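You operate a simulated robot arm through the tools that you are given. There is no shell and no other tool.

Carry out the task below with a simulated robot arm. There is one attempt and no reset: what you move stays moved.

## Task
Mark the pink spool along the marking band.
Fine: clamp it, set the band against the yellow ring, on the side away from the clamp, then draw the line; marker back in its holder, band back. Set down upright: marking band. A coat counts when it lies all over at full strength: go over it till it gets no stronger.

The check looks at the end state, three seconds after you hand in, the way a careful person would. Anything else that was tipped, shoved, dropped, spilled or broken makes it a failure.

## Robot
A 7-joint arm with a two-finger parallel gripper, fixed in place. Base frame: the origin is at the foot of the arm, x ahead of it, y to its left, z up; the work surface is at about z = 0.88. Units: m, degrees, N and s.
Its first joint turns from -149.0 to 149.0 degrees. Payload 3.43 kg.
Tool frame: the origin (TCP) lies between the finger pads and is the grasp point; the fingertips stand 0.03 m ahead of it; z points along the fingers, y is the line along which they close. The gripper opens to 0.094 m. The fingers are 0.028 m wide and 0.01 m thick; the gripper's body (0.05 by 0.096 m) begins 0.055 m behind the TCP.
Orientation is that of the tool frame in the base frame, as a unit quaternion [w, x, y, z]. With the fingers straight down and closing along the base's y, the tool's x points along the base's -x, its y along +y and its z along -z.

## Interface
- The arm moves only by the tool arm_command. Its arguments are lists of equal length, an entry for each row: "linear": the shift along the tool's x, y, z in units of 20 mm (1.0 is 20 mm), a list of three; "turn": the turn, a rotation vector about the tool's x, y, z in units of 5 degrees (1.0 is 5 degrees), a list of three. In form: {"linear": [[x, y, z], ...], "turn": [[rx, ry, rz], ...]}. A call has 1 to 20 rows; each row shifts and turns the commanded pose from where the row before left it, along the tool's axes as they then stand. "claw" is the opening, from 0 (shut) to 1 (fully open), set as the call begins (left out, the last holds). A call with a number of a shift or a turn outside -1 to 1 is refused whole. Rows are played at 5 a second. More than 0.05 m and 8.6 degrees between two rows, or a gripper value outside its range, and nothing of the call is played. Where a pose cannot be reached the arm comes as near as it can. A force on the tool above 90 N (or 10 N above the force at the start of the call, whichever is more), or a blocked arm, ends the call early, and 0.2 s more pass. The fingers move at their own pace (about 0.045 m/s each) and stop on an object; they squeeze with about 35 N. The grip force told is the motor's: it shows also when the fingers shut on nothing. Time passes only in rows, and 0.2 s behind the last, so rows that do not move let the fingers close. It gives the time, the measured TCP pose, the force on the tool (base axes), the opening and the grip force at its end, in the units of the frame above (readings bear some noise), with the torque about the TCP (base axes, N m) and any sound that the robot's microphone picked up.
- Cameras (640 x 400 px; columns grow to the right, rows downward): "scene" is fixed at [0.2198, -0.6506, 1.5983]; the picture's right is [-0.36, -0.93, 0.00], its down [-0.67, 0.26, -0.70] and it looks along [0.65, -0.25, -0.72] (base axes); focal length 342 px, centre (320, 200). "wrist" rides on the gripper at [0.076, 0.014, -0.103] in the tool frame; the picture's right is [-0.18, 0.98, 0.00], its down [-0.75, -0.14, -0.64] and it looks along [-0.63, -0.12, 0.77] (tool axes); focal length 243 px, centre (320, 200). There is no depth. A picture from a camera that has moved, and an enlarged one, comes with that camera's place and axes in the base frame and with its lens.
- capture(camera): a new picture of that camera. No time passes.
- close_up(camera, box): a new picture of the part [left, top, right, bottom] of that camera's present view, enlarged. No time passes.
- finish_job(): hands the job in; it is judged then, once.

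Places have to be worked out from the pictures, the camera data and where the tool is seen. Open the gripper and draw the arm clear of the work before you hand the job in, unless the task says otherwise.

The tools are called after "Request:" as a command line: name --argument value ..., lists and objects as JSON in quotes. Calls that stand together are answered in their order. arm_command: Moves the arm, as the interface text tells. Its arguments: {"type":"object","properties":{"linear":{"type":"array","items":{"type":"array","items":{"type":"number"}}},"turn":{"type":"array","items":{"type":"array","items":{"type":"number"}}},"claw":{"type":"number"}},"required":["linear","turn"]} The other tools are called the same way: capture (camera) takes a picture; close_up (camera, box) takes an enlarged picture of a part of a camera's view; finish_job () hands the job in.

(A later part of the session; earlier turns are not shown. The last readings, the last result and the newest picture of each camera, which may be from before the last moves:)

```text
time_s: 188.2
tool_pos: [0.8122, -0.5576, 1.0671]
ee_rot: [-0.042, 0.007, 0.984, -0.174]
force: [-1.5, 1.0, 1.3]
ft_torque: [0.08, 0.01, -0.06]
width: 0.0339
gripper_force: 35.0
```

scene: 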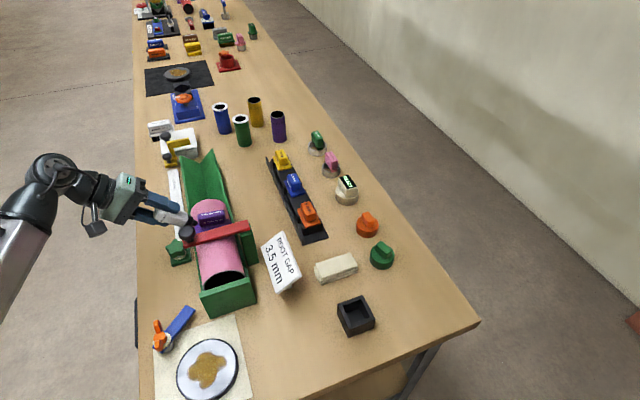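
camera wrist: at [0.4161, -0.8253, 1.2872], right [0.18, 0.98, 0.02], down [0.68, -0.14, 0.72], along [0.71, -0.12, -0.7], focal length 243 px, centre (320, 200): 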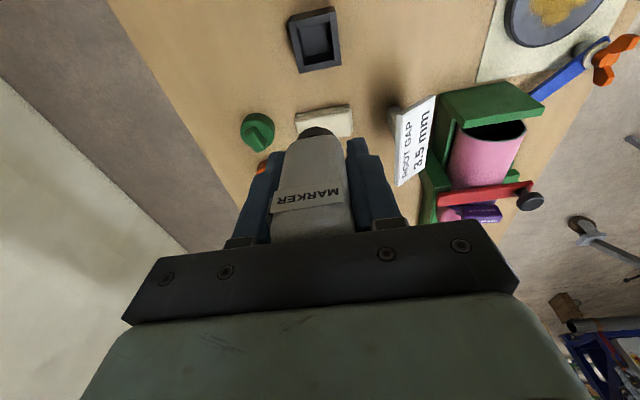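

Light contact (about 2 N). I press in 1 mm and sweep back over the top to -5°.

Request:
arm_command --linear '[[-0.0045, 0, 0.05], [-0.0005, -0.2643, 0.0058], [-0.0005, -0.2643, 0.0058], [-0.0005, -0.2643, 0.0058], [-0.0005, -0.2643, 0.0058], [-0.0005, -0.2643, 0.0058], [-0.0005, -0.2643, 0.0058], [-0.0005, -0.2643, 0.0058], [-0.0005, -0.2643, 0.0058], [-0.0005, -0.2643, 0.0058], [-0.0005, -0.2643, 0.0058], [0, 0, 0]]' --turn '[[0, 0, 0], [-0.498, 0, -0.043], [-0.498, 0, -0.043], [-0.498, 0, -0.043], [-0.498, 0, -0.043], [-0.498, 0, -0.043], [-0.498, 0, -0.043], [-0.498, 0, -0.043], [-0.498, 0, -0.043], [-0.498, 0, -0.043], [-0.498, 0, -0.043], [0, 0, 0]]'

```text
time_s: 190.8
tool_pos: [0.8117, -0.6087, 1.0763]
ee_rot: [-0.044, -0.003, 0.998, 0.043]
force: [0.8, 0.3, 6.2]
ft_torque: [0.11, -0.03, 0.01]
width: 0.0334
gripper_force: 34.4
```

6 N at -5°. I continue along the surface to about -42° with the lean held near upright, easing inward as the surface falls away.

Request:
arm_command --linear '[[0, -0.1306, 0.003], [0, -0.1306, 0.003], [0, -0.1306, 0.004], [-0.001, -0.132, 0.016], [-0.002, -0.132, 0.022], [-0.002, -0.132, 0.028], [-0.004, -0.129, 0.04], [-0.004, -0.129, 0.048], [-0.005, -0.129, 0.056], [-0.006, -0.13, 0.068], [-0.006, -0.13, 0.074], [0, 0, 0]]' --turn '[[0, 0, 0], [0, 0, 0], [0, 0, 0], [0, 0, 0], [0, 0, 0], [0, 0, 0], [0, 0, 0], [0, 0, 0], [0, 0, 0], [0, 0, 0], [0, 0, 0], [0, 0, 0]]'

```text
time_s: 193.4
tool_pos: [0.8114, -0.6385, 1.0663]
ee_rot: [-0.042, -0.002, 0.998, 0.041]
force: [0.8, -5.4, 13.0]
ft_torque: [-0.4, 0.05, 0.02]
width: 0.0335
gripper_force: 35.0
```

14 N at -42°: good contact throughout. I sweep back up, shift 3 mm outward (+x) and sweep down the -y side once more along the strip's outer edge.

Request:
arm_command --linear '[[0.006, 0.13, -0.074], [0.006, 0.13, -0.068], [0.005, 0.129, -0.056], [0.004, 0.129, -0.048], [0.004, 0.129, -0.04], [0.002, 0.132, -0.028], [0.002, 0.132, -0.022], [0.001, 0.132, -0.016], [0, 0.1306, -0.004], [0, 0.1306, -0.003], [0, 0.1306, -0.003], [0, 0, 0]]' --turn '[[0, 0, 0], [0, 0, 0], [0, 0, 0], [0, 0, 0], [0, 0, 0], [0, 0, 0], [0, 0, 0], [0, 0, 0], [0, 0, 0], [0, 0, 0], [0, 0, 0], [0, 0, 0]]'

Request:
arm_command --linear '[[-0.15, 0, -0.013], [0, -0.1306, 0.003], [0, -0.1306, 0.003], [0, -0.1306, 0.004], [-0.001, -0.132, 0.016], [-0.002, -0.132, 0.022], [-0.002, -0.132, 0.028], [-0.004, -0.129, 0.04], [-0.004, -0.129, 0.048], [-0.005, -0.129, 0.056], [-0.006, -0.13, 0.068], [-0.006, -0.13, 0.074], [0, 0, 0]]' --turn '[[0, 0, 0], [0, 0, 0], [0, 0, 0], [0, 0, 0], [0, 0, 0], [0, 0, 0], [0, 0, 0], [0, 0, 0], [0, 0, 0], [0, 0, 0], [0, 0, 0], [0, 0, 0], [0, 0, 0]]'

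```text
time_s: 196.0
tool_pos: [0.8117, -0.6088, 1.0758]
ee_rot: [-0.042, -0.002, 0.998, 0.044]
force: [-0.7, 0.9, -1.4]
ft_torque: [0.01, 0.02, 0.02]
width: 0.0336
gripper_force: 35.1
```

```text
time_s: 198.8
tool_pos: [0.8162, -0.6367, 1.0664]
ee_rot: [-0.043, -0.002, 0.998, 0.042]
force: [-0.8, -0.4, 0.0]
ft_torque: [-0.04, 0.01, 0.01]
width: 0.0334
gripper_force: 34.6
```

No contact on that run. I press in 1.2 mm at this end and sweep back up.

Request:
arm_command --linear '[[-0.004, 0.036, 0.048], [0, 0, 0]]' --turn '[[0, 0, 0], [0, 0, 0]]'

```text
time_s: 199.4
tool_pos: [0.8164, -0.6359, 1.0661]
ee_rot: [-0.043, -0.003, 0.998, 0.042]
force: [-0.1, 1.0, -0.5]
ft_torque: [0.02, 0.03, 0.0]
width: 0.0337
gripper_force: 34.8
```

Still free; another 1.5 mm in.

Request:
arm_command --linear '[[-0.004, 0.036, 0.048], [-0.001, 0.01, 0.014], [0, 0, 0]]' --turn '[[0, 0, 0], [0, 0, 0], [0, 0, 0]]'

```text
time_s: 200.2
tool_pos: [0.8148, -0.6357, 1.0633]
ee_rot: [-0.043, -0.002, 0.998, 0.042]
force: [0.2, 0.1, -0.9]
ft_torque: [0.01, -0.01, 0.02]
width: 0.0335
gripper_force: 35.3
```

Still no contact, so the marker has probably crept further in the grip. I look before pressing more.

Request:
close_up --camera "wrist" --box '[220, 0, 420, 240]'

Request:
close_up --camera "scene" --box '[180, 160, 260, 240]'

```text
1.67 times, centred on (320, 120) of wrist
camera zoom: at [0.7483, -0.6302, 1.1734], right [0.18, 0.98, 0.07], down [0.81, -0.19, 0.56], along [0.56, -0.05, -0.83], focal length 404 px, centre (320, 333)
```

zoom: 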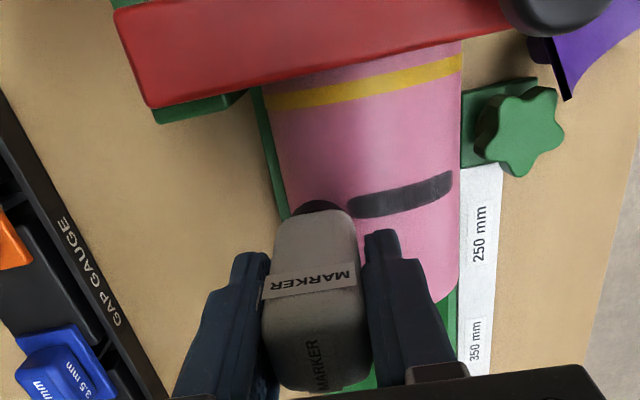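

```text
5.00 times, centred on (220, 200) of scene
camera zoom: at [0.2198, -0.6506, 1.5983], right [-0.36, -0.93, 0.0], down [-0.67, 0.26, -0.7], along [0.65, -0.25, -0.72], focal length 1710 px, centre (820, 200)
```

zoom: 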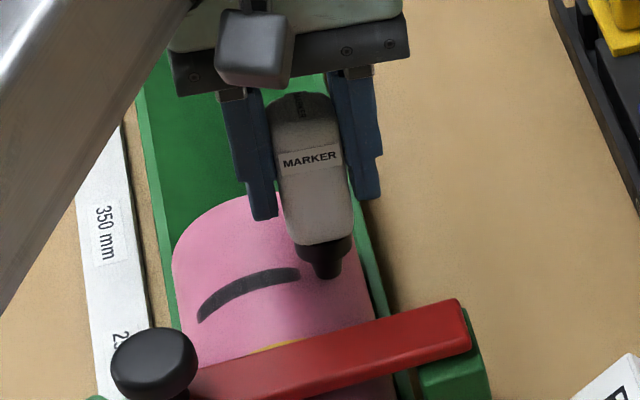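

The band has slid off the spool to the +y side: the spool rotated with the last strokes. I lift the marker clear and look at the whole scene.

Request:
arm_command --linear '[[0.02, 0, -0.4], [0.06, 0, -0.8], [0.07, 0, -0.9], [0.07, 0, -0.9], [0.07, 0, -0.9], [0.07, 0, -0.9], [0, 0, 0]]' --turn '[[0, 0, 0], [0, 0, 0], [0.5, -0.5, 0], [0.5, -0.5, 0], [0, 0, 0], [0, 0, 0], [0, 0, 0]]'

Request:
capture --camera "scene"

Request:
capture --camera "wrist"

```text
time_s: 201.8
tool_pos: [0.8121, -0.6397, 1.1594]
ee_rot: [0.001, -0.003, 1.0, -0.001]
force: [0.2, 0.2, -0.6]
ft_torque: [-0.02, 0.0, 0.01]
width: 0.0335
gripper_force: 34.7
```

```text
taken
```

scene: 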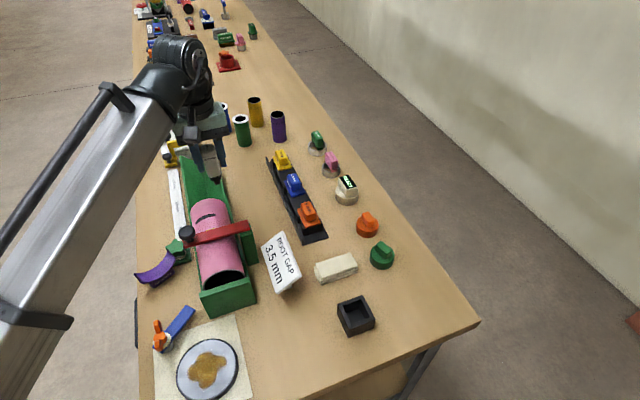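

```text
taken
camera wrist: at [0.7352, -0.6255, 1.2624], right [0.18, 0.98, 0.0], down [0.75, -0.14, 0.64], along [0.63, -0.12, -0.77], focal length 243 px, centre (320, 200)
```

wrist: 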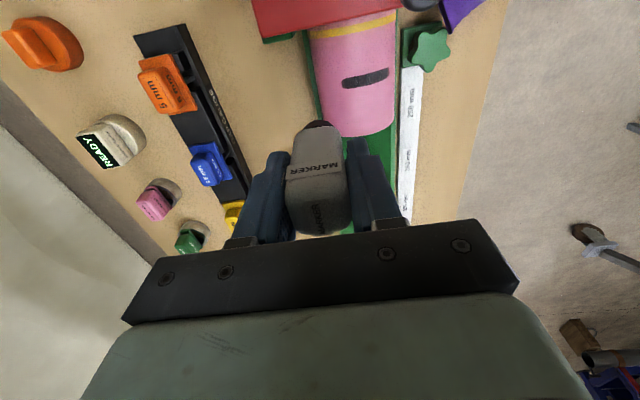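

The band lies on the table on the +y side, near the table edge. I zoom in on it and on the spool.

Request:
close_up --camera "scene" --box '[120, 225, 200, 305]'

Request:
close_up --camera "scene" --box '[170, 180, 260, 310]'

Request:
close_up --camera "wrist" --box '[330, 50, 410, 110]'

```text
5.00 times, centred on (160, 265) of scene
camera zoom: at [0.2198, -0.6506, 1.5983], right [-0.36, -0.93, 0.0], down [-0.67, 0.26, -0.7], along [0.65, -0.25, -0.72], focal length 1710 px, centre (1120, -125)
```

zoom: 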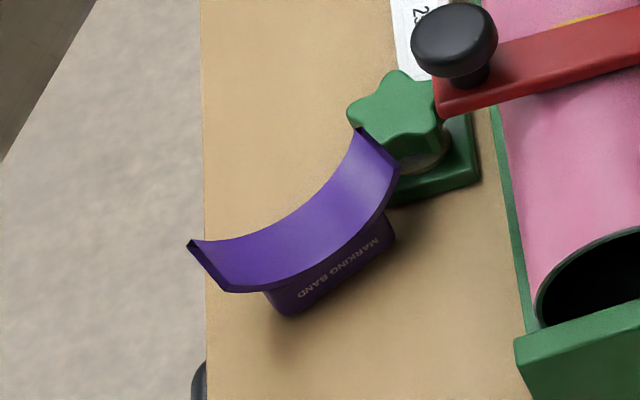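

```text
3.08 times, centred on (215, 245) of scene
camera zoom: at [0.2198, -0.6506, 1.5983], right [-0.36, -0.93, 0.0], down [-0.67, 0.26, -0.7], along [0.65, -0.25, -0.72], focal length 1052 px, centre (643, 62)
```

zoom: 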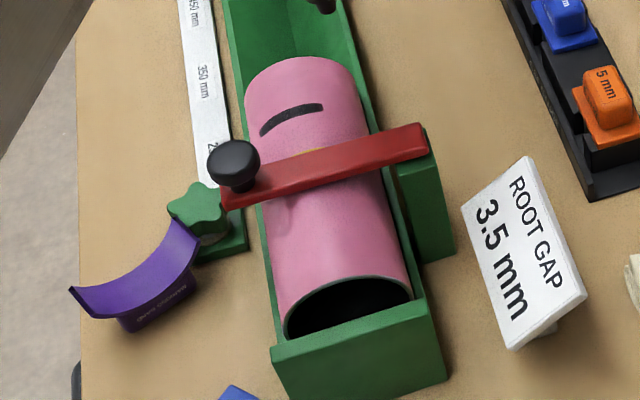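

```text
6.67 times, centred on (370, 80) of wrist
camera zoom: at [0.7352, -0.6255, 1.2624], right [0.18, 0.98, 0.0], down [0.75, -0.14, 0.64], along [0.63, -0.12, -0.77], focal length 1618 px, centre (-13, 1000)
```

zoom: 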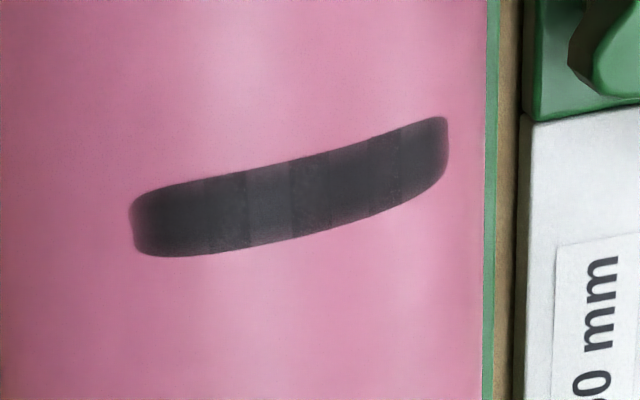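

The band lies upside down (resting on its block) at about (0.76, -0.455), stable on the table. First I put the marker away: the strip looks complete and evenly dark. I carry the marker back to its holder.

Request:
arm_command --linear '[[0, 0, -0.9], [0, 0, -0.9], [0.918, -0.588, 0], [0.918, -0.588, 0], [0.918, -0.588, 0], [0.918, -0.588, 0], [0.918, -0.588, 0], [0.918, -0.588, 0], [0.918, -0.588, 0], [0.918, -0.588, 0], [0.918, -0.588, 0], [0.918, -0.588, 0], [0.918, -0.588, 0], [0.918, -0.588, 0], [0.918, -0.588, 0], [0.918, -0.588, 0], [0.918, -0.588, 0], [0.918, -0.588, 0], [0.918, -0.588, 0], [0, 0, 0]]' --turn '[[0, 0, 0], [0, 0, 0], [0, 0, 0], [0, 0, 0], [0, 0, 0], [0, 0, 0], [0, 0, 0], [0, 0, 0], [0, 0, 0], [0, 0, 0], [0, 0, 0], [0, 0, 0], [0, 0, 0], [0, 0, 0], [0, 0, 0], [0, 0, 0], [0, 0, 0], [0, 0, 0], [0, 0, 0], [0, 0, 0]]'

Request:
close_up --camera "scene" --box '[345, 210, 405, 270]'

Request:
close_up --camera "wrist" --box '[250, 20, 390, 240]'

```text
time_s: 206.0
tool_pos: [0.5004, -0.844, 1.1968]
ee_rot: [0.0, -0.003, 1.0, -0.001]
force: [0.2, -0.6, 0.2]
ft_torque: [0.01, 0.03, 0.02]
width: 0.0334
gripper_force: 34.7
```

```text
6.67 times, centred on (375, 240) of scene
camera zoom: at [0.2198, -0.6506, 1.5983], right [-0.36, -0.93, 0.0], down [-0.67, 0.26, -0.7], along [0.65, -0.25, -0.72], focal length 2280 px, centre (-47, -67)
```

zoom: 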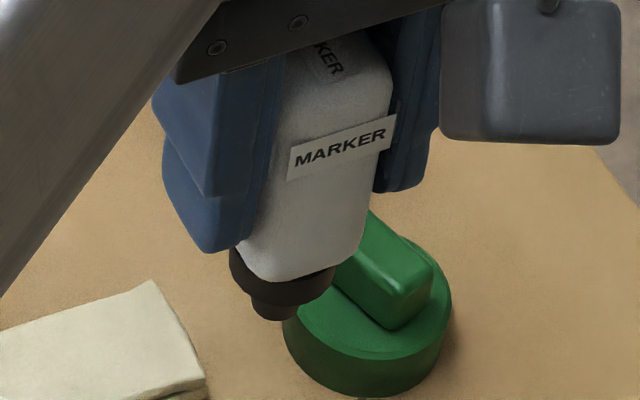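

```text
1.82 times, centred on (320, 130) of wrist
camera zoom: at [0.4246, -0.8299, 1.2986], right [0.18, 0.98, 0.0], down [0.75, -0.14, 0.64], along [0.63, -0.12, -0.77], focal length 441 px, centre (320, 327)
```

zoom: 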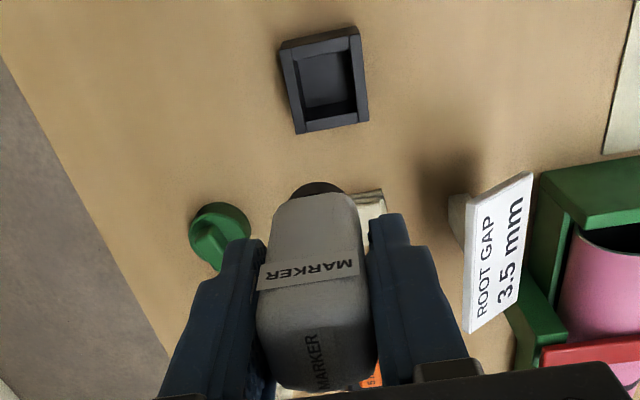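

The marker is nearly vertical in the grip, tip about 70 mm below the TCP. I centre it over the box and descend.

Request:
arm_command --linear '[[0.065, 0.25, 0], [0, 0, 0.9], [0, 0, 0.9], [0, 0, 0.9], [0, 0, 0.9], [0, 0, 0.9], [0, 0, 0.9], [0, 0, 0.9], [0, 0, 0.9], [0, 0, 0.9], [0, 0, 0.9], [0, 0, 0.5], [0, 0, 0]]' --turn '[[0, 0, 0], [0, 0, 0], [0, 0, 0], [0, 0, 0], [0, 0, 0], [0, 0, 0], [0, 0, 0], [0, 0, 0], [0, 0, 0], [0, 0, 0], [0, 0, 0], [0, 0, 0], [0, 0, 0]]'

Request:
close_up --camera "wrist" --box '[240, 30, 400, 240]'

```text
time_s: 208.8
tool_pos: [0.4954, -0.8379, 1.0043]
ee_rot: [0.001, -0.001, 1.0, -0.001]
force: [-0.4, 0.2, -1.0]
ft_torque: [0.02, 0.01, 0.02]
width: 0.0335
gripper_force: 34.6
```

```text
1.90 times, centred on (320, 135) of wrist
camera zoom: at [0.4214, -0.8229, 1.108], right [0.18, 0.98, 0.0], down [0.75, -0.14, 0.64], along [0.63, -0.12, -0.77], focal length 462 px, centre (320, 324)
```

zoom: 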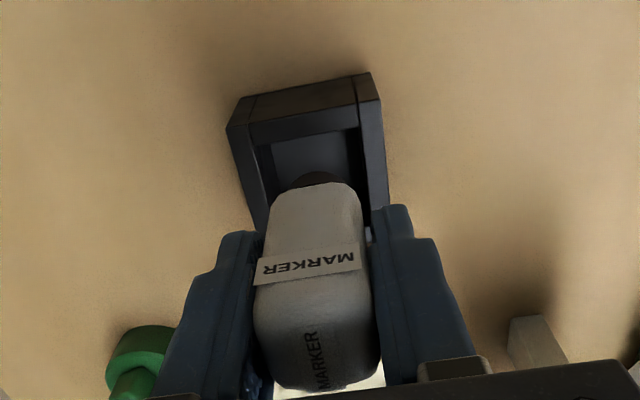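

Alignment is close; I shift 1.5 mm in +x and lower the marker to just above the box floor.

Request:
arm_command --linear '[[-0.08, -0.03, 0], [0, 0, 0.6], [0, 0, 0.6], [0, 0, 0.6], [0, 0, 0.35], [0, 0, 0]]' --turn '[[0, 0, 0], [0, 0, 0], [0, 0, 0], [0, 0, 0], [0, 0, 0], [0, 0, 0]]'

Request:
close_up --camera "wrist" --box '[240, 30, 400, 240]'

```text
time_s: 210.2
tool_pos: [0.5005, -0.8378, 0.9616]
ee_rot: [0.002, -0.002, 1.0, -0.001]
force: [0.2, 0.3, -0.7]
ft_torque: [0.02, -0.01, 0.0]
width: 0.0336
gripper_force: 35.0
```

```text
1.90 times, centred on (320, 135) of wrist
camera zoom: at [0.4237, -0.8236, 1.0639], right [0.18, 0.98, 0.0], down [0.75, -0.14, 0.64], along [0.63, -0.12, -0.77], focal length 462 px, centre (320, 324)
```

zoom: 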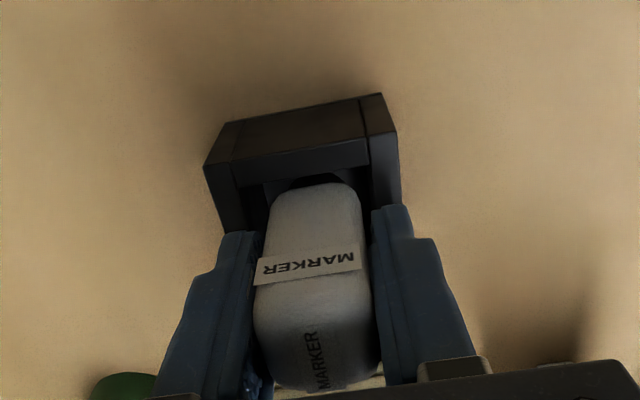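

I lower 3 mm more and release gently, first opening only a little so it settles guided.

Request:
arm_command --linear '[[0, 0, 0.08], [0, 0, 0.07], [0, 0, 0]]' --turn '[[0, 0, 0], [0, 0, 0], [0, 0, 0]]'

Request:
arm_command --linear '[[0, 0, 0], [0, 0, 0], [0, 0, 0]]' --turn '[[0, 0, 0], [0, 0, 0], [0, 0, 0]]' --claw 0.4

Request:
close_up --camera "wrist" --box '[240, 30, 400, 240]'

```text
time_s: 211.0
tool_pos: [0.4996, -0.8386, 0.9585]
ee_rot: [0.001, -0.002, 1.0, -0.002]
force: [-0.1, 0.3, 0.7]
ft_torque: [-0.03, -0.01, -0.02]
width: 0.0335
gripper_force: 34.8
```

```text
time_s: 211.8
tool_pos: [0.4989, -0.8386, 0.9591]
ee_rot: [0.001, -0.002, 1.0, -0.001]
force: [0.5, 0.9, 0.2]
ft_torque: [-0.02, 0.01, 0.01]
width: 0.0376
gripper_force: 0.0
```

```text
1.90 times, centred on (320, 135) of wrist
camera zoom: at [0.424, -0.8235, 1.061], right [0.18, 0.98, 0.0], down [0.75, -0.14, 0.64], along [0.63, -0.12, -0.77], focal length 462 px, centre (320, 324)
```

zoom: 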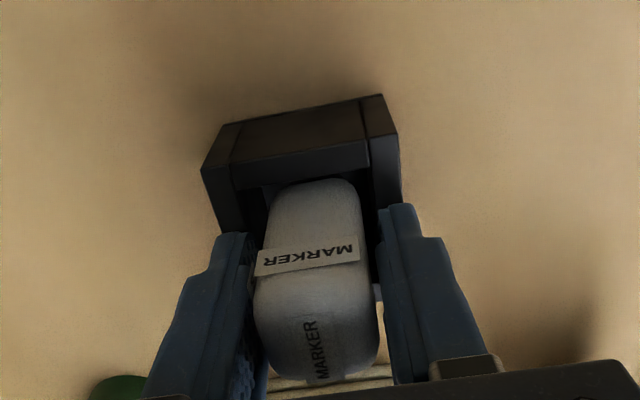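

The marker rests in its box. I open fully, rise straight up and check it.

Request:
arm_command --linear '[[0, 0, 0], [0, 0, 0], [0, 0, -0.4], [0, 0, -0.8], [0, 0, -0.9], [0, 0, -0.9], [0, 0, -0.9], [0, 0, -0.9], [0, 0, -0.9], [0, 0, -0.9], [0, 0, -0.9], [0, 0, -0.9], [0, 0, 0]]' --turn '[[0, 0, 0], [0, 0, 0], [0, 0, 0], [0, 0, 0], [0, 0, 0], [0, 0, 0], [0, 0, 0], [0, 0, 0], [0, 0, 0], [0, 0, 0], [0, 0, 0], [0, 0, 0], [0, 0, 0]]' --claw 1

Request:
close_up --camera "scene" --box '[330, 280, 390, 340]'

Request:
close_up --camera "wrist" --box '[280, 30, 360, 110]'

```text
time_s: 214.6
tool_pos: [0.5007, -0.8401, 1.1266]
ee_rot: [0.001, -0.002, 1.0, -0.002]
force: [0.5, 1.1, 0.1]
ft_torque: [0.03, 0.04, -0.03]
width: 0.0943
gripper_force: 0.0
```

```text
6.67 times, centred on (360, 310) of scene
camera zoom: at [0.2198, -0.6506, 1.5983], right [-0.36, -0.93, 0.0], down [-0.67, 0.26, -0.7], along [0.65, -0.25, -0.72], focal length 2280 px, centre (53, -533)
```

zoom: 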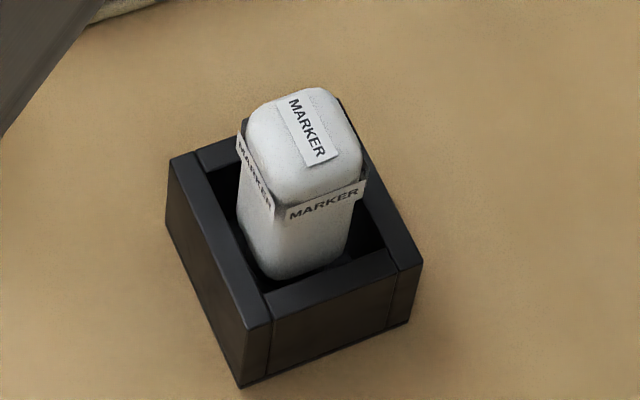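

```text
5.00 times, centred on (320, 70) of wrist
camera zoom: at [0.424, -0.8248, 1.2287], right [0.18, 0.98, 0.0], down [0.75, -0.14, 0.64], along [0.63, -0.12, -0.77], focal length 1213 px, centre (320, 850)
```

zoom: 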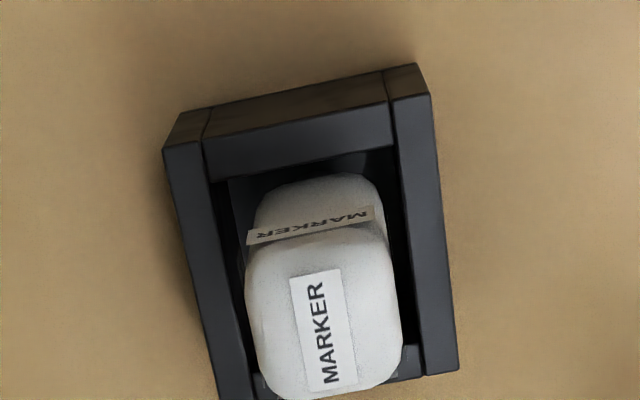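

The marker is back exactly as it stood. With the empty gripper I go over the spool to inspect the strip closely.

Request:
arm_command --linear '[[-0.9, 0.632, -0.1], [-0.9, 0.632, -0.1], [-0.9, 0.632, -0.1], [-0.9, 0.632, -0.1], [-0.9, 0.632, -0.1], [-0.9, 0.632, 0], [-0.9, 0.632, 0], [-0.9, 0.632, 0], [-0.9, 0.632, 0], [-0.9, 0.632, 0], [-0.9, 0.632, 0], [-0.9, 0.632, 0], [-0.9, 0.632, 0], [-0.9, 0.632, 0], [-0.9, 0.632, 0], [-0.9, 0.632, 0], [-0.9, 0.632, 0], [-0.9, 0.632, 0], [-0.9, 0.632, 0], [0, 0, 0]]' --turn '[[0, 0, 0], [0, 0, 0], [0, 0, 0], [0, 0, 0], [0, 0, 0], [0, 0, 0], [0, 0, 0], [0, 0, 0], [0, 0, 0], [0, 0, 0], [0, 0, 0], [0, 0, 0], [0, 0, 0], [0, 0, 0], [0, 0, 0], [0, 0, 0], [0, 0, 0], [0, 0, 0], [0, 0, 0], [0, 0, 0]]'

Request:
capture --camera "wrist"

Request:
close_up --camera "scene" --box '[120, 180, 280, 310]'

```text
time_s: 218.8
tool_pos: [0.8409, -0.5959, 1.1367]
ee_rot: [0.0, -0.001, 1.0, 0.0]
force: [-0.1, -0.4, 0.2]
ft_torque: [0.03, 0.0, -0.01]
width: 0.0938
gripper_force: 0.1
```

```text
taken
camera wrist: at [0.7645, -0.5812, 1.2395], right [0.18, 0.98, 0.0], down [0.75, -0.14, 0.64], along [0.63, -0.12, -0.77], focal length 243 px, centre (320, 200)
```

wrist: 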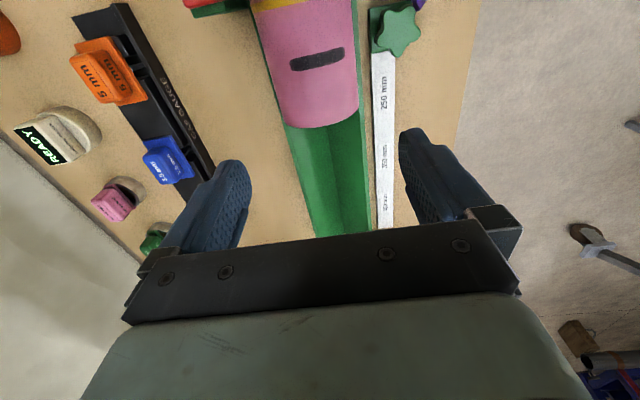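

```text
3.08 times, centred on (200, 245) of scene
camera zoom: at [0.2198, -0.6506, 1.5983], right [-0.36, -0.93, 0.0], down [-0.67, 0.26, -0.7], along [0.65, -0.25, -0.72], focal length 1052 px, centre (689, 62)
```

zoom: 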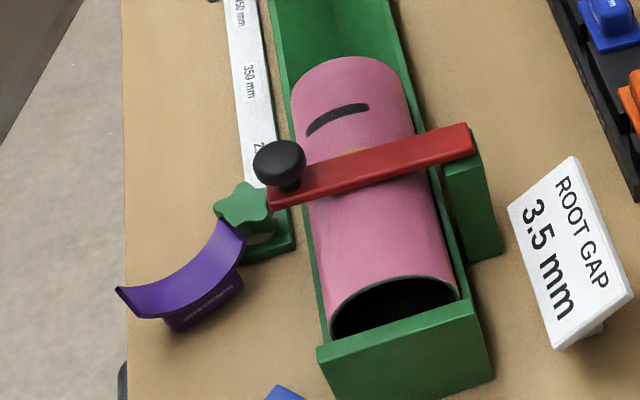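

Request:
close_up --camera "wrist" --box '[282, 38, 352, 82]'

Request:
close_up --camera "scene" --box '[185, 195, 225, 225]'

```text
9.09 times, centred on (317, 60) of wrist
camera zoom: at [0.7645, -0.5812, 1.2395], right [0.18, 0.98, 0.0], down [0.75, -0.14, 0.64], along [0.63, -0.12, -0.77], focal length 2206 px, centre (347, 1473)
```

zoom: 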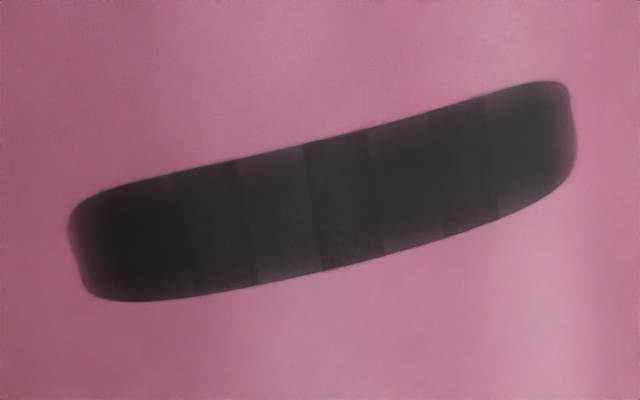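

```text
13.33 times, centred on (205, 210) of scene
camera zoom: at [0.2198, -0.6506, 1.5983], right [-0.36, -0.93, 0.0], down [-0.67, 0.26, -0.7], along [0.65, -0.25, -0.72], focal length 4560 px, centre (1853, 67)
```

zoom: 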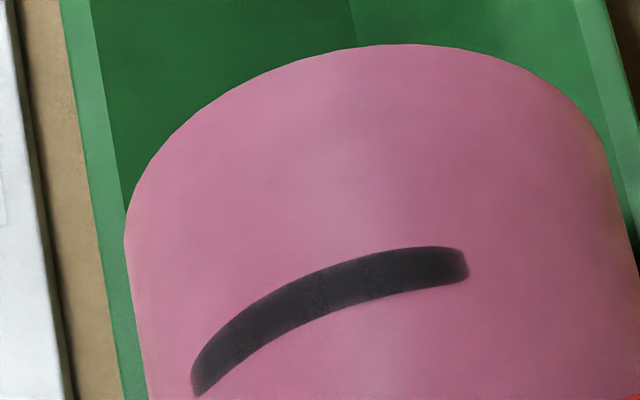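

The coat is solid grey-black over the whole capsule-shaped strip. Now the band: I move the camera over it to measure how it lies.

Request:
arm_command --linear '[[0.35, 0.8, 0], [0.35, 0.8, 0], [0.35, 0.8, 0], [0.35, 0.8, 0], [0.35, 0.8, 0], [0.35, 0.8, 0], [0.35, 0.8, 0], [0.35, 0.7, 0], [0, 0, 0]]' --turn '[[0, 0, 0], [0, 0, 0], [0, 0, 0], [0, 0, 0], [0, 0, 0], [0, 0, 0], [0, 0, 0], [0, 0, 0], [0, 0, 0]]'

Request:
capture --camera "wrist"

Request:
close_up --camera "wrist" --box '[260, 10, 400, 110]'

Request:
capture --camera "scene"

```text
time_s: 220.8
tool_pos: [0.785, -0.4703, 1.1358]
ee_rot: [0.0, -0.001, 1.0, 0.0]
force: [0.3, 0.3, -0.2]
ft_torque: [-0.02, -0.01, 0.0]
width: 0.0943
gripper_force: 0.1
```

```text
taken
camera wrist: at [0.7094, -0.4554, 1.2382], right [0.18, 0.98, 0.0], down [0.75, -0.14, 0.64], along [0.63, -0.12, -0.77], focal length 243 px, centre (320, 200)
```

wrist: 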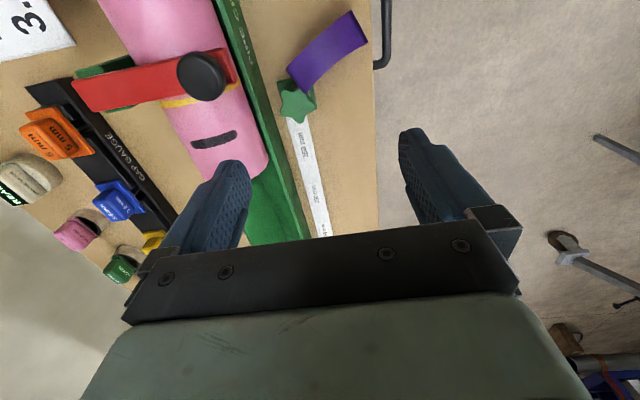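

```text
4.00 times, centred on (330, 60) of wrist
camera zoom: at [0.7094, -0.4554, 1.2382], right [0.18, 0.98, 0.0], down [0.75, -0.14, 0.64], along [0.63, -0.12, -0.77], focal length 970 px, centre (280, 760)
```

zoom: 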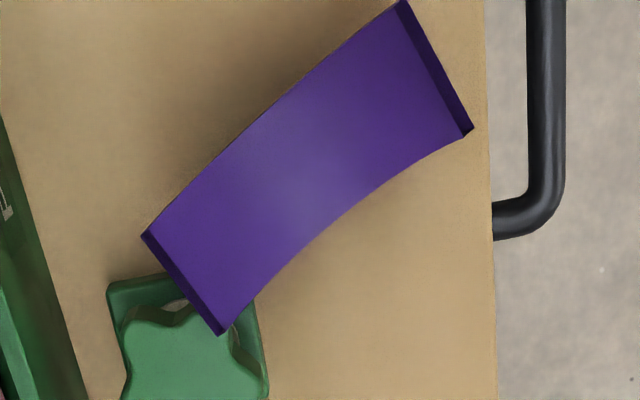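

```text
taken
```

scene: 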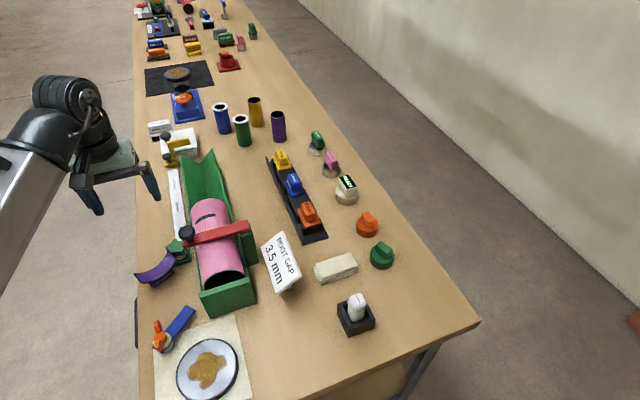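

I've located the band: upside down on its block, centre (0.759, -0.458), axial direction (0.886, 0.463), rims at z ≈ 0.931. To turn it over I'll first tip it onto its side by pressing down on both rims just outside the block, on the -a side. I rotate the gripper to its chord direction and go above that spot.

Request:
arm_command --linear '[[0, 0, 0], [0, 0, 0], [0, 0, 0], [0, 0, 0], [0, 0, 0], [0, 0, 0], [0.732, 0.375, 0], [0.732, 0.375, 0], [0.732, 0.375, 0], [0, 0, 0.8], [0, 0, 0.8], [0, 0, 0.8], [0, 0, 0.8], [0, 0, 0.8], [0, 0, 0]]' --turn '[[0, 0, -0.903], [0, 0, -0.903], [0, 0, -0.903], [0, 0, -0.903], [0, 0, -0.903], [0, 0, -0.903], [0, 0, 0], [0, 0, 0], [0, 0, 0], [0, 0, 0], [0, 0, 0], [0, 0, 0], [0, 0, 0], [0, 0, 0], [0, 0, 0]]' --claw 0.745

Request:
capture --camera "wrist"

Request:
close_up --camera "scene" --box '[110, 190, 230, 310]'

```text
time_s: 224.0
tool_pos: [0.7358, -0.4711, 1.0564]
ee_rot: [0.001, -0.237, 0.972, -0.002]
force: [0.7, -1.1, 0.2]
ft_torque: [0.02, -0.03, 0.02]
width: 0.0702
gripper_force: 0.2
```

```text
taken
camera wrist: at [0.6621, -0.4932, 1.159], right [-0.29, 0.96, 0.0], down [0.73, 0.22, 0.64], along [0.62, 0.18, -0.77], focal length 243 px, centre (320, 200)
```

wrist: 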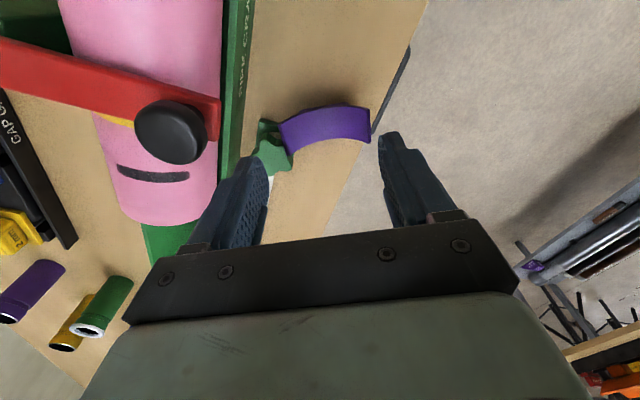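

```text
3.33 times, centred on (170, 250) of scene
camera zoom: at [0.2198, -0.6506, 1.5983], right [-0.36, -0.93, 0.0], down [-0.67, 0.26, -0.7], along [0.65, -0.25, -0.72], focal length 1140 px, centre (820, 33)
```

zoom: 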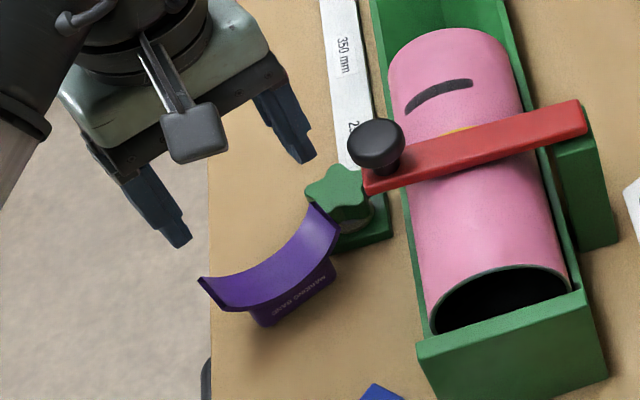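

The fingers are placed over both rims with about 5 mm overlap on the -a side. I lower to just above them and then press down slowly.

Request:
arm_command --linear '[[0, 0, 0.8], [0, 0, 0.8], [0, 0, 0.8], [0, 0, 0.8], [0, 0, 0.6], [0, 0, 0.2], [0, 0, 0]]' --turn '[[0, 0, 0], [0, 0, 0], [0, 0, 0], [0, 0, 0], [0, 0, 0], [0, 0, 0], [0, 0, 0]]'

Request:
close_up --camera "wrist" --box '[220, 60, 420, 240]'

Request:
close_up --camera "scene" --box '[120, 210, 210, 300]'

```text
time_s: 225.6
tool_pos: [0.7365, -0.4718, 0.977]
ee_rot: [0.001, -0.236, 0.972, 0.0]
force: [0.4, 0.7, -0.1]
ft_torque: [-0.02, 0.02, 0.0]
width: 0.0701
gripper_force: 0.1
```

```text
2.22 times, centred on (320, 150) of wrist
camera zoom: at [0.6619, -0.4933, 1.0798], right [-0.29, 0.96, 0.0], down [0.73, 0.22, 0.64], along [0.62, 0.18, -0.77], focal length 539 px, centre (320, 311)
```

zoom: 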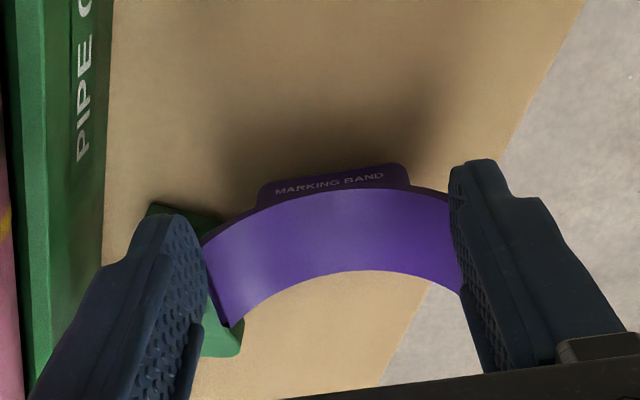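

```text
4.44 times, centred on (165, 255) of scene
camera zoom: at [0.2198, -0.6506, 1.5983], right [-0.36, -0.93, 0.0], down [-0.67, 0.26, -0.7], along [0.65, -0.25, -0.72], focal length 1520 px, centre (1009, -44)
```

zoom: 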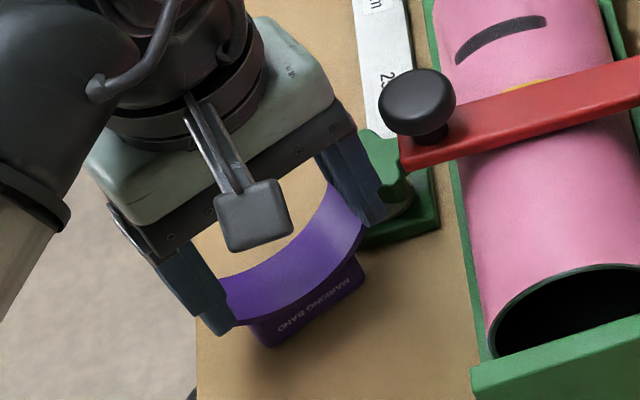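

The fingertips hover about 15 mm over the rims. I press down in small steps.

Request:
arm_command --linear '[[0, 0, 0.25], [0, 0, 0.25], [0, 0, 0.25], [0, 0, 0.15], [0, 0, 0]]' --turn '[[0, 0, 0], [0, 0, 0], [0, 0, 0], [0, 0, 0], [0, 0, 0]]'

Request:
close_up --camera "wrist" --box '[220, 60, 420, 240]'

Request:
close_up --camera "scene" --box '[120, 210, 210, 300]'

```text
time_s: 226.8
tool_pos: [0.7344, -0.4715, 0.964]
ee_rot: [0.002, -0.236, 0.972, -0.004]
force: [-2.7, -8.7, 76.6]
ft_torque: [0.36, -0.75, -0.13]
width: 0.0697
gripper_force: 0.1
```

```text
2.22 times, centred on (320, 150) of wrist
camera zoom: at [0.6597, -0.4932, 1.0669], right [-0.29, 0.96, -0.01], down [0.73, 0.22, 0.65], along [0.62, 0.18, -0.76], focal length 539 px, centre (320, 311)
```

zoom: 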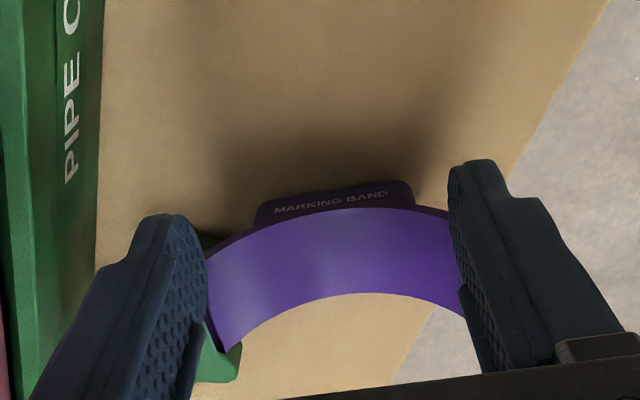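

```text
4.44 times, centred on (165, 255) of scene
camera zoom: at [0.2198, -0.6506, 1.5983], right [-0.36, -0.93, 0.0], down [-0.67, 0.26, -0.7], along [0.65, -0.25, -0.72], focal length 1520 px, centre (1009, -44)
```

zoom: 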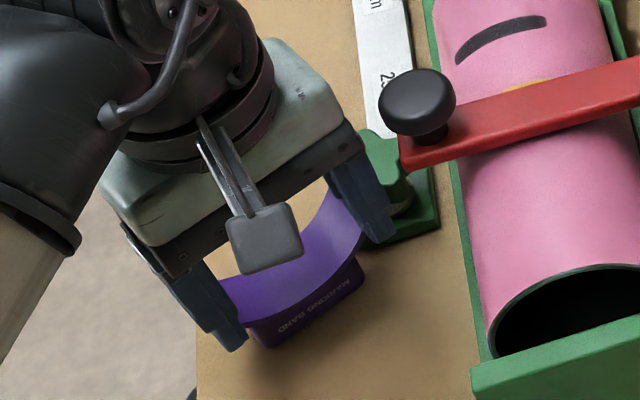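

77 N and no tipping, so the block's base reaches under that point. I back off; instead I'll grip the band across its sheet's arc edges and carry it to open space first. I rise and turn the gripper so it closes along the band's axial direction.

Request:
arm_command --linear '[[0, 0, -0.6], [0, 0, -0.9], [0, 0, -0.9], [0, 0, -0.9], [0, 0, -0.5], [0, 0, 0]]' --turn '[[0, 0, 0], [0, 0, 0], [0, 0, 0], [0, 0, 0], [0, 0, 0], [0, 0, 0]]'

Request:
arm_command --linear '[[0, 0, 0], [0, 0, 0], [0, 0, 0], [0, 0, 0], [0, 0, 0], [0, 0, 0], [0, 0, 0], [0, 0, 0], [0, 0, 0], [0, 0, 0]]' --turn '[[0, 0, 1], [0, 0, 1], [0, 0, 1], [0, 0, 1], [0, 0, 1], [0, 0, 1], [0, 0, 1], [0, 0, 1], [0, 0, 1], [0, 0, 0]]'

Request:
close_up --camera "scene" --box '[120, 210, 210, 300]'

```text
time_s: 228.2
tool_pos: [0.7341, -0.4706, 1.0353]
ee_rot: [0.0, -0.236, 0.972, -0.001]
force: [-0.3, 0.9, 0.0]
ft_torque: [-0.01, 0.0, -0.02]
width: 0.0699
gripper_force: 0.0
```

```text
time_s: 230.4
tool_pos: [0.7365, -0.4717, 1.035]
ee_rot: [0.001, 0.153, 0.988, 0.0]
force: [0.1, 0.8, 0.3]
ft_torque: [0.0, 0.03, 0.03]
width: 0.0701
gripper_force: 0.1
```

```text
4.44 times, centred on (165, 255) of scene
camera zoom: at [0.2198, -0.6506, 1.5983], right [-0.36, -0.93, 0.0], down [-0.67, 0.26, -0.7], along [0.65, -0.25, -0.72], focal length 1520 px, centre (1009, -44)
```

zoom: 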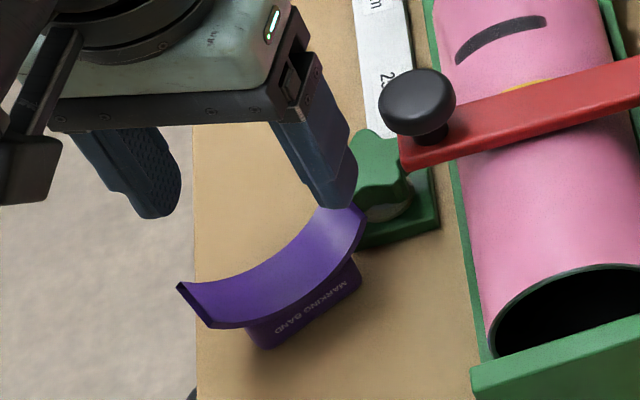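

The rotation works. I continue to the full 90° and then move over the band's centre.

Request:
arm_command --linear '[[0, 0, 0], [0, 0, 0], [0, 0, 0], [0, 0, 0], [0, 0, 0], [0, 0, 0], [0, 0, 0], [0, 0, 0], [0, 0, 0], [0, 0, 0]]' --turn '[[0, 0, 1], [0, 0, 1], [0, 0, 1], [0, 0, 1], [0, 0, 1], [0, 0, 1], [0, 0, 1], [0, 0, 1], [0, 0, 0.96], [0, 0, 0]]'

Request:
capture --camera "wrist"

```text
time_s: 232.6
tool_pos: [0.7334, -0.472, 1.0359]
ee_rot: [0.0, 0.518, 0.855, -0.001]
force: [0.1, -0.1, 0.0]
ft_torque: [-0.02, -0.02, -0.02]
width: 0.0701
gripper_force: 0.0
```

```text
taken
camera wrist: at [0.7123, -0.3975, 1.1382], right [0.96, 0.29, 0.0], down [0.22, -0.73, 0.64], along [0.19, -0.62, -0.77], focal length 243 px, centre (320, 200)
```

wrist: 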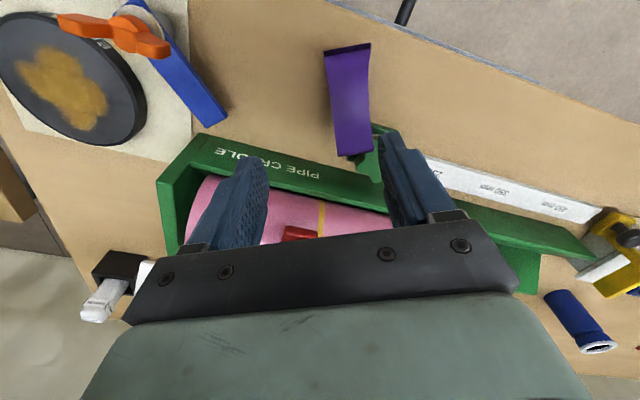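

The band hasn't moved; its centre is confirmed at (0.760, -0.458). I move over it and lower the open fingers on both sides of the sheet to near the table.

Request:
arm_command --linear '[[0, 0.75, 0], [0, 0.74, 0], [0, 0, 0.8], [0, 0, 0.8], [0, 0, 0.8], [0, 0, 0.8], [0, 0, 0.8], [0, 0, 0.8], [0, 0, 0.6], [0, 0, 0.35], [0, 0, 0]]' --turn '[[0, 0, 0], [0, 0, 0], [0, 0, 0], [0, 0, 0], [0, 0, 0], [0, 0, 0], [0, 0, 0], [0, 0, 0], [0, 0, 0], [0, 0, 0], [0, 0, 0]]'

Request:
close_up --camera "wrist" --box '[220, 40, 420, 240]'

Request:
close_up --camera "scene" --box '[110, 200, 210, 300]'

```text
time_s: 235.0
tool_pos: [0.7609, -0.4573, 0.9202]
ee_rot: [0.001, 0.518, 0.855, -0.001]
force: [-1.3, 0.6, -0.6]
ft_torque: [-0.01, 0.05, 0.06]
width: 0.0699
gripper_force: 0.0
```

```text
2.00 times, centred on (320, 140) of wrist
camera zoom: at [0.7392, -0.382, 1.0226], right [0.96, 0.29, 0.0], down [0.22, -0.73, 0.64], along [0.19, -0.62, -0.77], focal length 485 px, centre (320, 320)
```

zoom: 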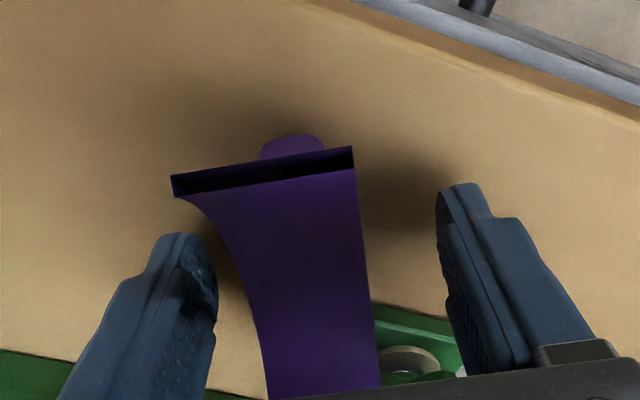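

```text
4.00 times, centred on (160, 250) of scene
camera zoom: at [0.2198, -0.6506, 1.5983], right [-0.36, -0.93, 0.0], down [-0.67, 0.26, -0.7], along [0.65, -0.25, -0.72], focal length 1368 px, centre (960, 0)
```

zoom: 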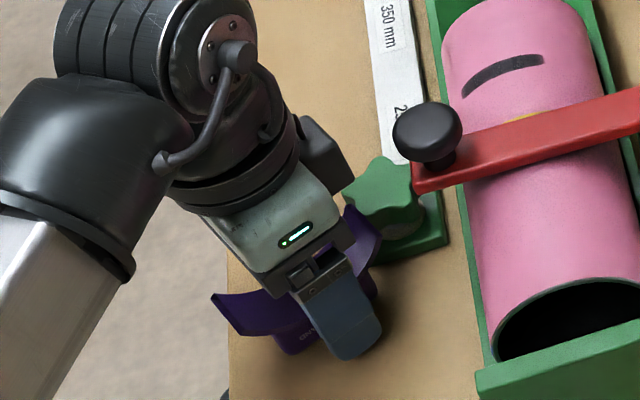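

The fingers straddle the sheet. I close on its arc edges.

Request:
arm_command --linear '[[0, 0, 0], [0, 0, 0], [0, 0, 0], [0, 0, 0], [0, 0, 0]]' --turn '[[0, 0, 0], [0, 0, 0], [0, 0, 0], [0, 0, 0], [0, 0, 0]]' --claw 0

Request:
arm_command --linear '[[0, 0, -0.3], [0, 0, -0.5], [0, 0, -0.6], [0, 0, 0]]' --turn '[[0, 0, 0], [0, 0, 0], [0, 0, 0], [0, 0, 0]]'

Request:
close_up --camera "wrist" --box '[220, 40, 420, 240]'

Request:
close_up --camera "scene" --box '[110, 200, 210, 300]'

```text
time_s: 236.2
tool_pos: [0.7619, -0.4567, 0.9194]
ee_rot: [0.0, 0.518, 0.855, 0.001]
force: [0.4, 0.0, 0.4]
ft_torque: [0.01, -0.02, -0.01]
width: 0.0336
gripper_force: 35.0
```

```text
time_s: 237.2
tool_pos: [0.7612, -0.4582, 0.9484]
ee_rot: [0.001, 0.517, 0.856, 0.0]
force: [0.2, 0.4, -0.2]
ft_torque: [-0.02, 0.01, 0.05]
width: 0.0339
gripper_force: 35.3
```

```text
2.00 times, centred on (320, 140) of wrist
camera zoom: at [0.7389, -0.3832, 1.0508], right [0.96, 0.29, 0.0], down [0.22, -0.73, 0.64], along [0.19, -0.61, -0.77], focal length 485 px, centre (320, 320)
```

zoom: 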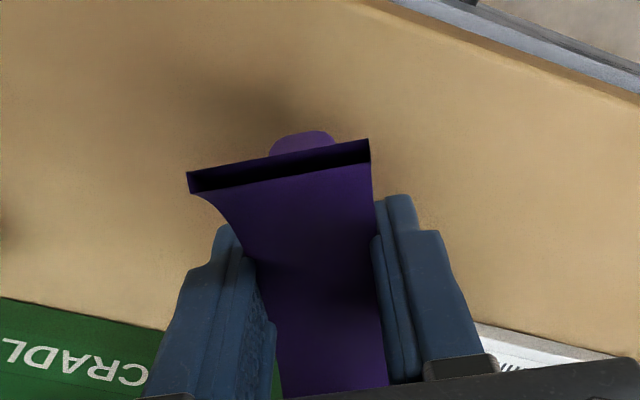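

```text
4.00 times, centred on (160, 250) of scene
camera zoom: at [0.2198, -0.6506, 1.5983], right [-0.36, -0.93, 0.0], down [-0.67, 0.26, -0.7], along [0.65, -0.25, -0.72], focal length 1368 px, centre (960, 0)
```

zoom: 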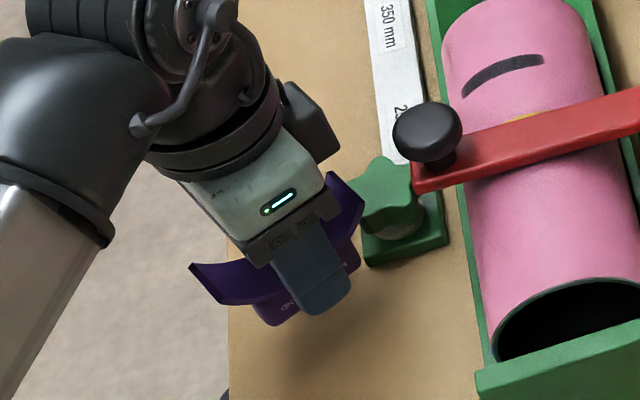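

The band is held firmly by its edges. I lift it high and carry it toward the open area near its home, turning the gripper on the way so the band's axis will point radially outward from the base.

Request:
arm_command --linear '[[0, 0, -0.8], [0, 0, -0.9], [0, 0, -0.9], [0, 0, -0.9], [0, 0, -0.9], [0, 0, -0.9], [0, 0, -0.9], [0, 0, -0.9], [0, 0, -0.9], [0, 0, -0.9], [0, 0, 0]]' --turn '[[0, 0, 0], [0, 0, 0], [0, 0, 0], [0, 0, 0], [0, 0, 1], [0, 0, 1], [0, 0, 1], [0, 0, 1], [0, 0, 1], [0, 0, 1], [0, 0, 0]]'

Request:
arm_command --linear '[[0, 0, 0], [0, 0, 0], [0, 0, 0], [0, 0, 0], [0, 0, 0], [0, 0, 0], [0, 0, 0], [0, 0, 0], [0, 0, 0], [0, 0, 0], [0, 0, 0], [0, 0, 0]]' --turn '[[0, 0, 1], [0, 0, 1], [0, 0, 1], [0, 0, 1], [0, 0, 1], [0, 0, 1], [0, 0, 1], [0, 0, 1], [0, 0, 1], [0, 0, 1], [0, 0, 0.3], [0, 0, 0]]'

Request:
capture --camera "wrist"

Request:
capture --camera "scene"

```text
time_s: 239.6
tool_pos: [0.7615, -0.4586, 1.1241]
ee_rot: [0.001, 0.722, 0.691, -0.001]
force: [-0.2, 0.3, 0.6]
ft_torque: [0.02, 0.01, 0.03]
width: 0.0335
gripper_force: 34.6
```

```text
time_s: 242.2
tool_pos: [0.7622, -0.458, 1.1251]
ee_rot: [0.001, 0.951, 0.309, 0.0]
force: [-0.4, -0.3, 0.3]
ft_torque: [-0.01, 0.01, 0.0]
width: 0.0337
gripper_force: 35.0
```

```text
taken
camera wrist: at [0.8324, -0.4241, 1.2283], right [0.43, -0.9, 0.0], down [-0.69, -0.33, 0.64], along [-0.58, -0.28, -0.77], focal length 243 px, centre (320, 200)
```

wrist: 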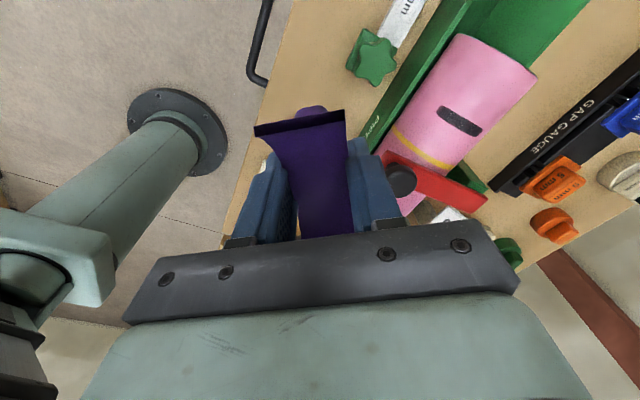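

```text
taken
```

scene: 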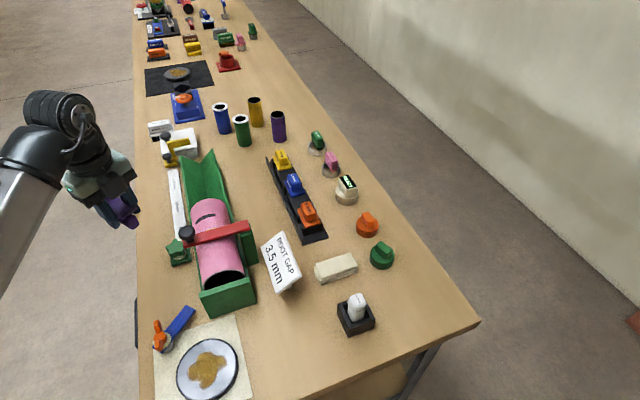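

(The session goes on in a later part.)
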